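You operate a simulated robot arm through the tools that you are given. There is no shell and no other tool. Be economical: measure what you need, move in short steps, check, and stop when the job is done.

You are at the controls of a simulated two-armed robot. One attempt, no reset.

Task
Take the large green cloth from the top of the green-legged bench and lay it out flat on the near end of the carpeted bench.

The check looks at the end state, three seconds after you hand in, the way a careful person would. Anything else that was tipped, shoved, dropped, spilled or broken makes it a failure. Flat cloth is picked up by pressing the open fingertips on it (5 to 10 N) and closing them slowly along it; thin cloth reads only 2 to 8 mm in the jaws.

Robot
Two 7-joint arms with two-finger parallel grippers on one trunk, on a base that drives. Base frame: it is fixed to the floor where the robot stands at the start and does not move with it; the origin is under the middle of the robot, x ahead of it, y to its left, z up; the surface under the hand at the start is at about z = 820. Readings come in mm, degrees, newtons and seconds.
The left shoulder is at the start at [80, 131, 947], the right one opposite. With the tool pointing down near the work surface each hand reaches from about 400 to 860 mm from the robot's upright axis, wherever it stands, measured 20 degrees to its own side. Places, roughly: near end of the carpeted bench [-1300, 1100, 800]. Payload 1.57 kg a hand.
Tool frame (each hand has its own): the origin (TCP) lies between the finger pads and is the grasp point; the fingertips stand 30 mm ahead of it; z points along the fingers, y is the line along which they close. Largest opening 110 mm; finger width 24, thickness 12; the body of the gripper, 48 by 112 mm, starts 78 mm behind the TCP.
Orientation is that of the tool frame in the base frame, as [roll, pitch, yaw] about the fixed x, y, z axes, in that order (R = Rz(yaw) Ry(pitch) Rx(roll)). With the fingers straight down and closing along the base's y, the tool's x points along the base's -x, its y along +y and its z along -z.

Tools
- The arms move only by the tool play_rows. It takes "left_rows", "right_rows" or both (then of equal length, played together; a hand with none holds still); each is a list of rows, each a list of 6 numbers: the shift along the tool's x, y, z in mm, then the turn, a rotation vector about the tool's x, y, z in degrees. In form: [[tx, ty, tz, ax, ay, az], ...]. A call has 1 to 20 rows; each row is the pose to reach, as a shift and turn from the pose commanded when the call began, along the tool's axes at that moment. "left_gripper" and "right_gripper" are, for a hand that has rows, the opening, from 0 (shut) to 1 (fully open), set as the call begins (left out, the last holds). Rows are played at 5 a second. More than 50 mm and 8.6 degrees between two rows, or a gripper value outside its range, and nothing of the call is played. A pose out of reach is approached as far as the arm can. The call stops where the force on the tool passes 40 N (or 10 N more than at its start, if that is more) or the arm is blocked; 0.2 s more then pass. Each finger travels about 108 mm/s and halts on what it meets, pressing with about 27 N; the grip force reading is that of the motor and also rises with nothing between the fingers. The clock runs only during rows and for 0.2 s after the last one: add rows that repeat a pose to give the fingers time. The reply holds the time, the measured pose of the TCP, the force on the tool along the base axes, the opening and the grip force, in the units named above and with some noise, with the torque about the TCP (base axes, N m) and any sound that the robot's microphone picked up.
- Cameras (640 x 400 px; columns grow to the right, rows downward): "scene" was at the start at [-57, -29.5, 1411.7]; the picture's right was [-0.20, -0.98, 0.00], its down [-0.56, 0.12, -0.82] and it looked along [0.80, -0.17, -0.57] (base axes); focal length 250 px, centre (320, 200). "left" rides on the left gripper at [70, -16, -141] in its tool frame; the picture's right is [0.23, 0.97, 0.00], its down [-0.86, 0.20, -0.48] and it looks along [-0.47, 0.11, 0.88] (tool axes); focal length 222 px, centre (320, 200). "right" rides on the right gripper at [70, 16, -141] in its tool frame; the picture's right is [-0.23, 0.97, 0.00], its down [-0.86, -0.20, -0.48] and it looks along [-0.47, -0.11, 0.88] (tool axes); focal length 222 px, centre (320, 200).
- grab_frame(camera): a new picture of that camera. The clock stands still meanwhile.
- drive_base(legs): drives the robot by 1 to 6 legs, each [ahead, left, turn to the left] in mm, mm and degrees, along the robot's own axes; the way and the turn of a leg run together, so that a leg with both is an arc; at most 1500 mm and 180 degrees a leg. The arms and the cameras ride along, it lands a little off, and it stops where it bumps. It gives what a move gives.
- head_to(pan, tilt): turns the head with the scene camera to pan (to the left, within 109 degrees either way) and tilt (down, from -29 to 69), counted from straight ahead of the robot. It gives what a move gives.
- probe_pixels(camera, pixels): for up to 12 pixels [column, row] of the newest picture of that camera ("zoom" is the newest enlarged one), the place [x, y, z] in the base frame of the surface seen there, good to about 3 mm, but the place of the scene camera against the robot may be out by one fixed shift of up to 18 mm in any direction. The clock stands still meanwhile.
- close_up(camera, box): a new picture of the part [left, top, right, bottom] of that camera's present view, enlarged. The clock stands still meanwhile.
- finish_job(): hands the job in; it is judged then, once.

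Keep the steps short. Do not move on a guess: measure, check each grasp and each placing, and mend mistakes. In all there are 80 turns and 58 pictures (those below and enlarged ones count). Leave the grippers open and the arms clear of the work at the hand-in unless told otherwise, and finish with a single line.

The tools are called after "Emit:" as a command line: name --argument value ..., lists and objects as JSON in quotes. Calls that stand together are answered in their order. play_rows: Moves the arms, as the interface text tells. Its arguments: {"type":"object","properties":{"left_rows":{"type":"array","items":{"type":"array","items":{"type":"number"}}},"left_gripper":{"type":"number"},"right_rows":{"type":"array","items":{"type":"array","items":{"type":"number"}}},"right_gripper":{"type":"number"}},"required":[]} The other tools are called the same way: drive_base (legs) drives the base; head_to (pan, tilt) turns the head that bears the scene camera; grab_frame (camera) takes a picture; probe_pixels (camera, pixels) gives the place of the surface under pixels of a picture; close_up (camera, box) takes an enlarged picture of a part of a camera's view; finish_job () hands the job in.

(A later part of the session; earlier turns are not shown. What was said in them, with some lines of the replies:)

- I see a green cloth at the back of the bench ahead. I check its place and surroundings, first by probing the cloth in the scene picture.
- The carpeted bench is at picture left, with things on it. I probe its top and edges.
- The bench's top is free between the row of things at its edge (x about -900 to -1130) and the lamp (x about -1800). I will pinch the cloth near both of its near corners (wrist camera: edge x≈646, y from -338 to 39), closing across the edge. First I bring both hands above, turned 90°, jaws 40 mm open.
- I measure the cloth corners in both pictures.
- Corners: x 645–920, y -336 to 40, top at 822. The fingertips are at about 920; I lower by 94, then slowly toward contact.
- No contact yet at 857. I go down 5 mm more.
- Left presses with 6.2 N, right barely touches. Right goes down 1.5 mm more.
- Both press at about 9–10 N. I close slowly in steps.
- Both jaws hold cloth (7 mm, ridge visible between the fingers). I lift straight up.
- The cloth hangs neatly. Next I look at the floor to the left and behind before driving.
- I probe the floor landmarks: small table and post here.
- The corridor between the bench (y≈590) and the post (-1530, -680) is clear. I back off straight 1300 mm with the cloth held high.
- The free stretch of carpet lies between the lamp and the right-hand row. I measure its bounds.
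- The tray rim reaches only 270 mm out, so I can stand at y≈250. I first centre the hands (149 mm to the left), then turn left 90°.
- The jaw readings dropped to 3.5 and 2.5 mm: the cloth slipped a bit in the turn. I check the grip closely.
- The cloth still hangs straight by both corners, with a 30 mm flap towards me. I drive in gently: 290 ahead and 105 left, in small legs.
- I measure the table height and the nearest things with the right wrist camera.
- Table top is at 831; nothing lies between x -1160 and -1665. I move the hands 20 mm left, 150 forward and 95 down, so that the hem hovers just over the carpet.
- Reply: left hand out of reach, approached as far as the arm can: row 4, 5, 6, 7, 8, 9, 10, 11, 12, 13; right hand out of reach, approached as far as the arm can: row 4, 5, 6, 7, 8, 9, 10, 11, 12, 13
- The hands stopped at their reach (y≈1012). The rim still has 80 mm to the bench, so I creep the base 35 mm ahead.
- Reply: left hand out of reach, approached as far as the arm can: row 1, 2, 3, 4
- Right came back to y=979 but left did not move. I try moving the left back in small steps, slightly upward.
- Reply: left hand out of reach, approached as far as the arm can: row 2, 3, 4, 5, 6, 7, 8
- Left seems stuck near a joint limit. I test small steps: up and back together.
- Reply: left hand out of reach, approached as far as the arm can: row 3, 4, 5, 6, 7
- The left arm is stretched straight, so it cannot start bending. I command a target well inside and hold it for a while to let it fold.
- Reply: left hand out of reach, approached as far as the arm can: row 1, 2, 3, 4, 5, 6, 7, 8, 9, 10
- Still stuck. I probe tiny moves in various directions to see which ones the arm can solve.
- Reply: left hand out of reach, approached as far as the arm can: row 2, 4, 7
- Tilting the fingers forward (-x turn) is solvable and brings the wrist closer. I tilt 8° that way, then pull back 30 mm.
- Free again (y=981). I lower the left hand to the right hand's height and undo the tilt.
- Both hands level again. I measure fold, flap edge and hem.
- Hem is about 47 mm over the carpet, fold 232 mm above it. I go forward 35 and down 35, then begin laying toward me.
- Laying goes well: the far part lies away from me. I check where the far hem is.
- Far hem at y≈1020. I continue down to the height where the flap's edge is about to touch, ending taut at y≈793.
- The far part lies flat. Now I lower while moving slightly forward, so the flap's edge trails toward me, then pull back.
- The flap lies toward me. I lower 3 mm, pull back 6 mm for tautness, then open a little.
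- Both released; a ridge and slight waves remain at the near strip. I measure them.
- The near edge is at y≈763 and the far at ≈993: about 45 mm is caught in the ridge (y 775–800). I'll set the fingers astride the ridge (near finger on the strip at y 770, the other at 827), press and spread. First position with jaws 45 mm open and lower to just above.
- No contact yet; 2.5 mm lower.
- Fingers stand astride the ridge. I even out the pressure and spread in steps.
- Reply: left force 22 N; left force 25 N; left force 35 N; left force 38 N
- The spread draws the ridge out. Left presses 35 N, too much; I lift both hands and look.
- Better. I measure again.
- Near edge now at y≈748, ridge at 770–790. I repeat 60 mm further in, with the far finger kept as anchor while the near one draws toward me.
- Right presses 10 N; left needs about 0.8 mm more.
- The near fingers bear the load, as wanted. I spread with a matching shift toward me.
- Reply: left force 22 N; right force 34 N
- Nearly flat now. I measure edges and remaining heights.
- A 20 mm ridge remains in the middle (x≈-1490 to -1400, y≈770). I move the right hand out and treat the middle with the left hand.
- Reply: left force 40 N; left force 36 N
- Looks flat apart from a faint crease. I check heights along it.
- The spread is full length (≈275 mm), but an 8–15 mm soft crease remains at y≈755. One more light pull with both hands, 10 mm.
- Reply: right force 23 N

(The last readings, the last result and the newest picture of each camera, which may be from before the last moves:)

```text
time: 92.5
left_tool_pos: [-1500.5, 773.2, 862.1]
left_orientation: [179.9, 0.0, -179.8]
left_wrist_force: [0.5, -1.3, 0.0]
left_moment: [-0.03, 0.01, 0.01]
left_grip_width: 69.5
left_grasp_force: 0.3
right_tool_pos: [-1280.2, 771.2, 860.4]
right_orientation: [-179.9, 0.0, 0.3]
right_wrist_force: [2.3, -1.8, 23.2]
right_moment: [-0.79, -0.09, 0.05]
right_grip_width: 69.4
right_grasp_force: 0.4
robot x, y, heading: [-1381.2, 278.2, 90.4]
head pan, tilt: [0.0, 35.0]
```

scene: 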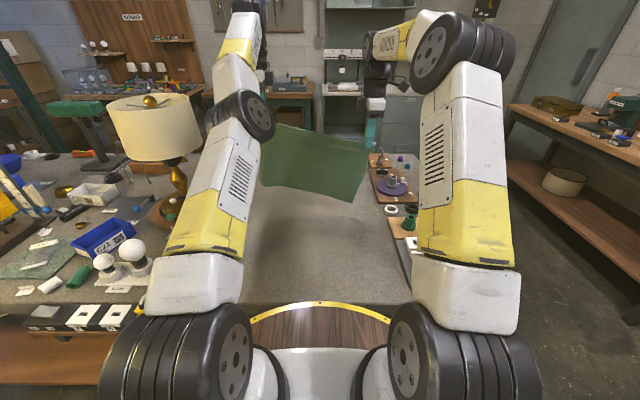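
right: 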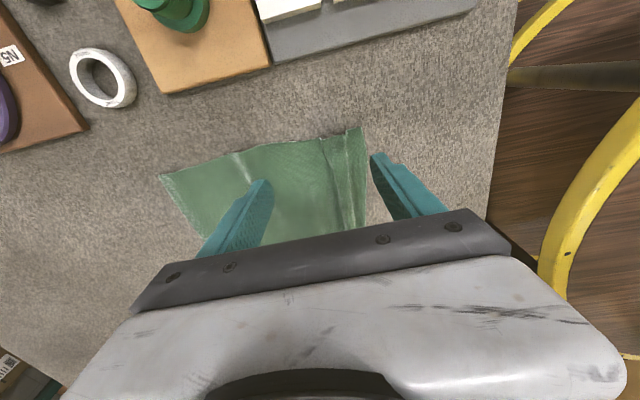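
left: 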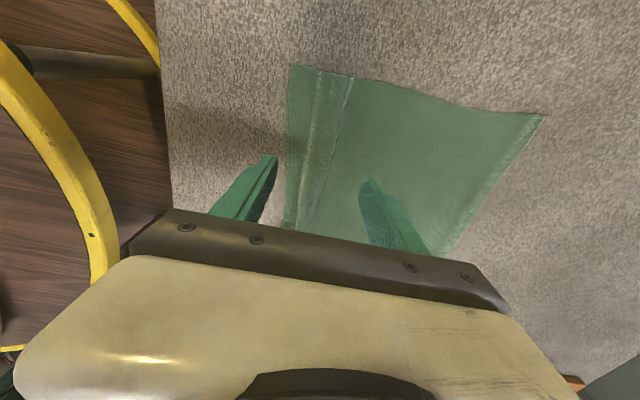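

Left down 1.2 mm, right up 0.5; then the pull and lift.

Emit:
play_rows --left_rows '[[0, 0, 0.6, 0, 0, 0], [0, 0, 1.3, 0, 0, 0], [0, 0, 1.3, 0, 0, 0]]' --right_rows '[[0, 0, -0.3, 0, 0, 0], [0, 0, -0.5, 0, 0, 0], [0, 0, -0.5, 0, 0, 0]]'

Emit:
play_rows --left_rows '[[0, -2, 0, 0, 0, 0], [0, -4, 0, 0, 0, 0], [0, -6, 0, 0, 0, 0], [0, -6, 0, 0, 0, 0]]' --right_rows '[[0, 2, 0, 0, 0, 0], [0, 4, 0, 0, 0, 0], [0, 6, 0, 0, 0, 0], [0, 6, 0, 0, 0, 0]]' --left_gripper 0.72 --right_gripper 0.72

Emit:
play_rows --left_rows '[[0, 0, -3, 0, 0, 0], [0, 0, -20, 0, 0, 0], [20, 0, -60, 0, 0, 0], [60, 0, -90, 0, 0, 0], [70, 0, -110, 0, 0, 0], [70, 0, -110, 0, 0, 0]]' --right_rows '[[0, 0, -3, 0, 0, 0], [0, 0, -20, 0, 0, 0], [10, 0, -60, 0, 0, 0], [30, 0, -90, 0, 0, 0], [50, 0, -110, 0, 0, 0], [50, 0, -110, 0, 0, 0]]'

Emit:
close_up --camera "scene" --box '[250, 200, 390, 288]'

```text
time: 93.2
left_tool_pos: [-1499.9, 774.1, 861.0]
left_orientation: [180.0, -0.1, -179.7]
left_wrist_force: [-0.7, -2.8, 18.7]
left_moment: [-0.77, 0.08, -0.05]
left_grip_width: 70.4
left_grasp_force: 0.6
right_tool_pos: [-1281.0, 772.8, 861.3]
right_orientation: [-180.0, -0.1, 0.2]
right_wrist_force: [2.5, 0.3, 14.3]
right_moment: [-0.41, -0.09, 0.06]
right_grip_width: 69.1
right_grasp_force: 0.0
robot x, y, heading: [-1388.1, 276.5, 90.3]
head pan, tilt: [0.0, 35.0]
```

```text
time: 94.2
left_tool_pos: [-1501.8, 770.1, 860.3]
left_orientation: [179.7, -0.1, -179.8]
left_wrist_force: [-3.8, 14.4, 35.3]
left_moment: [-0.97, 0.12, -0.11]
left_grip_width: 67.0
left_grasp_force: 0.1
right_tool_pos: [-1280.4, 767.4, 862.5]
right_orientation: [180.0, 0.0, 0.2]
right_wrist_force: [-0.4, 5.6, 9.0]
right_moment: [-0.19, 0.02, -0.01]
right_grip_width: 76.0
right_grasp_force: 0.0
robot x, y, heading: [-1384.4, 277.6, 90.0]
head pan, tilt: [0.0, 35.0]
```

```text
time: 95.7
left_tool_pos: [-1571.2, 769.5, 972.2]
left_orientation: [180.0, 0.0, -179.8]
left_wrist_force: [0.0, 0.4, -0.2]
left_moment: [-0.01, -0.04, -0.06]
left_grip_width: 79.0
left_grasp_force: 0.1
right_tool_pos: [-1230.5, 768.8, 971.9]
right_orientation: [-179.9, 0.0, 0.2]
right_wrist_force: [-0.3, -0.4, 0.1]
right_moment: [0.03, -0.01, 0.02]
right_grip_width: 78.9
right_grasp_force: 0.0
robot x, y, heading: [-1381.0, 277.4, 90.2]
head pan, tilt: [0.0, 35.0]
```

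```text
4.55 times, centred on (320, 244) of scene
```

zoom: 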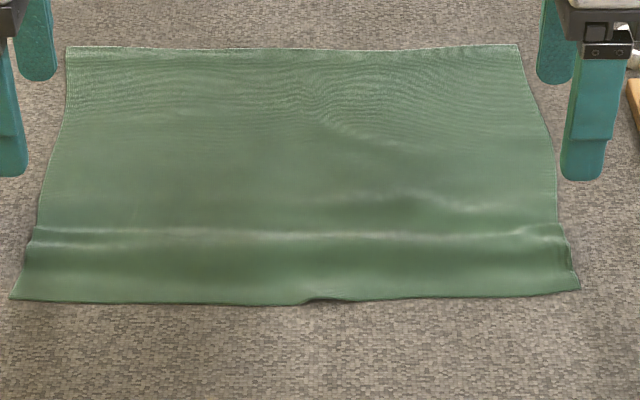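

Emit:
probe_pixels --camera "zoom" --pixels '[[60, 235], [120, 235], [200, 235], [280, 236], [360, 234], [440, 234], [520, 232], [555, 240], [440, 200], [320, 298], [300, 265], [500, 210]]'

```text
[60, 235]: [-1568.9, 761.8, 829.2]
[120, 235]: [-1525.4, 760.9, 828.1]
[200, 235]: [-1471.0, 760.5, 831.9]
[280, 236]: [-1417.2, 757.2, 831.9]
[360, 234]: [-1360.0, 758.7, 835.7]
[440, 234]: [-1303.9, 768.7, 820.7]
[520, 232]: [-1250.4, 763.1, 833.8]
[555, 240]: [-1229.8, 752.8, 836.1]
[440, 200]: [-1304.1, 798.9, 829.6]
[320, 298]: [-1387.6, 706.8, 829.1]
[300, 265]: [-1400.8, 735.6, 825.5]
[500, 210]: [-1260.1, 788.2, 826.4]
```

Only 5–12 mm of soft crease is left, highest at the right edge (x≈-1235). One last pull there with the right hand.

Emit:
play_rows --right_rows '[[-3, -6, 20, 0, 0, 0], [-6, -6.5, 50, 0, 0, 0], [-6, -6.5, 80, 0, 0, 0], [-6, -6.5, 100, 0, 0, 0], [-6, -6.5, 108, 0, 0, 0], [-6, -6.5, 110.5, 0, 0, 0], [-6, -6.5, 111, 0, 0, 0], [-6, -6.5, 111, 0, 0, 0]]'

Emit:
play_rows --right_rows '[[0, 2, 0.3, 0, 0, 0], [0, 5, 0.5, 0, 0, 0], [0, 8, 0.5, 0, 0, 0], [0, 8, 0.5, 0, 0, 0]]' --right_gripper 0.8

Emit:
play_rows --right_rows '[[0, 0, -3, 0, 0, 0], [0, 0, -20, 0, 0, 0], [0, 0, -60, 0, 0, 0], [0, 0, -90, 0, 0, 0], [0, 0, -110, 0, 0, 0], [0, 0, -110, 0, 0, 0]]'

Emit:
close_up --camera "scene" --box '[250, 200, 390, 288]'

```text
time: 97.3
left_tool_pos: [-1571.6, 769.0, 971.5]
left_orientation: [180.0, 0.0, -179.8]
left_wrist_force: [-0.4, 0.6, -0.9]
left_moment: [-0.03, 0.0, 0.0]
left_grip_width: 79.2
left_grasp_force: 0.1
right_tool_pos: [-1238.2, 774.0, 861.5]
right_orientation: [-179.9, 0.0, 0.1]
right_wrist_force: [-1.2, -2.3, 10.4]
right_moment: [-0.48, 0.05, -0.04]
right_grip_width: 80.5
right_grasp_force: 0.8
robot x, y, heading: [-1379.7, 275.9, 90.2]
head pan, tilt: [0.0, 35.0]
stopped in row 8 (right hand): the force on the tool passed its limit at 44 N (the readings are from after the stop); the commanded pose is now the measured one
```

```text
time: 98.4
left_tool_pos: [-1571.9, 770.3, 971.7]
left_orientation: [180.0, 0.0, -179.8]
left_wrist_force: [-1.2, -0.2, 0.5]
left_moment: [0.0, 0.03, 0.01]
left_grip_width: 79.0
left_grasp_force: 0.0
right_tool_pos: [-1238.3, 768.7, 861.3]
right_orientation: [-179.5, 0.0, 0.2]
right_wrist_force: [0.4, 1.7, 6.9]
right_moment: [-0.22, 0.0, 0.0]
right_grip_width: 85.7
right_grasp_force: 0.0
robot x, y, heading: [-1386.8, 274.2, 90.4]
head pan, tilt: [0.0, 35.0]
stopped in row 4 (right hand): the force on the tool passed its limit at 41 N (the readings are from after the stop); the commanded pose is now the measured one
```

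```text
time: 99.8
left_tool_pos: [-1571.4, 768.7, 972.8]
left_orientation: [180.0, 0.0, -179.8]
left_wrist_force: [1.1, 0.4, -0.2]
left_moment: [-0.02, 0.02, 0.01]
left_grip_width: 79.2
left_grasp_force: 0.3
right_tool_pos: [-1237.3, 765.9, 970.7]
right_orientation: [-179.6, 0.2, 0.2]
right_wrist_force: [-0.5, -0.4, 0.7]
right_moment: [-0.04, -0.02, -0.04]
right_grip_width: 88.0
right_grasp_force: 0.0
robot x, y, heading: [-1386.3, 278.9, 90.3]
head pan, tilt: [0.0, 35.0]
```

```text
4.55 times, centred on (320, 244) of scene
```

zoom: 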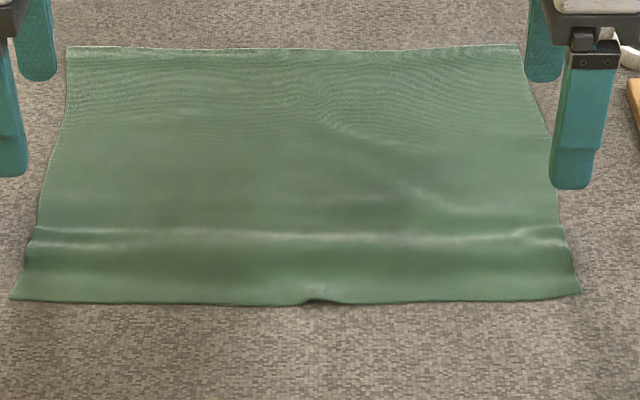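

The cloth lies flat with only a faint crease. I raise both hands, open fully, back the base off 250 mm, and look a last time.

Emit:
play_rows --left_rows '[[0, 0, -40, 0, 0, 0], [0, 0, -80, 0, 0, 0], [0, 0, -120, 0, 0, 0], [0, 0, -160, 0, 0, 0], [0, 0, -160, 0, 0, 0]]' --right_rows '[[0, 0, -40, 0, 0, 0], [0, 0, -80, 0, 0, 0], [0, 0, -120, 0, 0, 0], [0, 0, -160, 0, 0, 0], [0, 0, -160, 0, 0, 0]]' --left_gripper 1 --right_gripper 1

Emit:
drive_base --legs '[[-250, 0, 0]]'

Emit:
grab_frame --camera "scene"

```text
time: 101.0
left_tool_pos: [-1571.0, 767.7, 1132.3]
left_orientation: [179.9, -0.1, -179.8]
left_wrist_force: [0.3, -0.4, 0.2]
left_moment: [0.06, -0.06, 0.0]
left_grip_width: 110.1
left_grasp_force: 0.0
right_tool_pos: [-1237.4, 766.3, 1131.6]
right_orientation: [-179.6, 0.1, 0.2]
right_wrist_force: [-1.2, 0.0, -0.6]
right_moment: [0.01, 0.05, -0.02]
right_grip_width: 110.1
right_grasp_force: 0.1
robot x, y, heading: [-1384.0, 270.5, 90.3]
head pan, tilt: [0.0, 35.0]
```

```text
time: 102.8
left_tool_pos: [-1571.1, 516.0, 1131.2]
left_orientation: [-179.9, 0.0, -179.8]
left_wrist_force: [-0.4, 0.1, 0.9]
left_moment: [-0.01, 0.0, 0.0]
left_grip_width: 110.1
left_grasp_force: 0.1
right_tool_pos: [-1236.3, 513.6, 1130.9]
right_orientation: [-179.6, 0.0, 0.2]
right_wrist_force: [-0.9, 0.0, -0.3]
right_moment: [-0.01, -0.01, -0.01]
right_grip_width: 110.0
right_grasp_force: 0.0
robot x, y, heading: [-1384.9, 23.4, 90.2]
head pan, tilt: [0.0, 35.0]
```

```text
11 pictures are left
```

scene: 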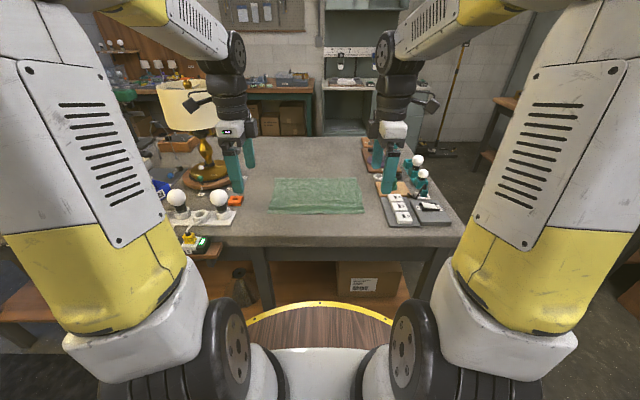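

The cloth lies flat on the near end, nothing else was disturbed, the grippers are open and the arms are clear. I hand in.

Emit:
finish_job

```text
The job is handed in.
```

The large green cloth is laid out on the near end of the carpeted bench, flat except for a soft crease about 5–12 mm high near its front edge, with nothing else seen disturbed.
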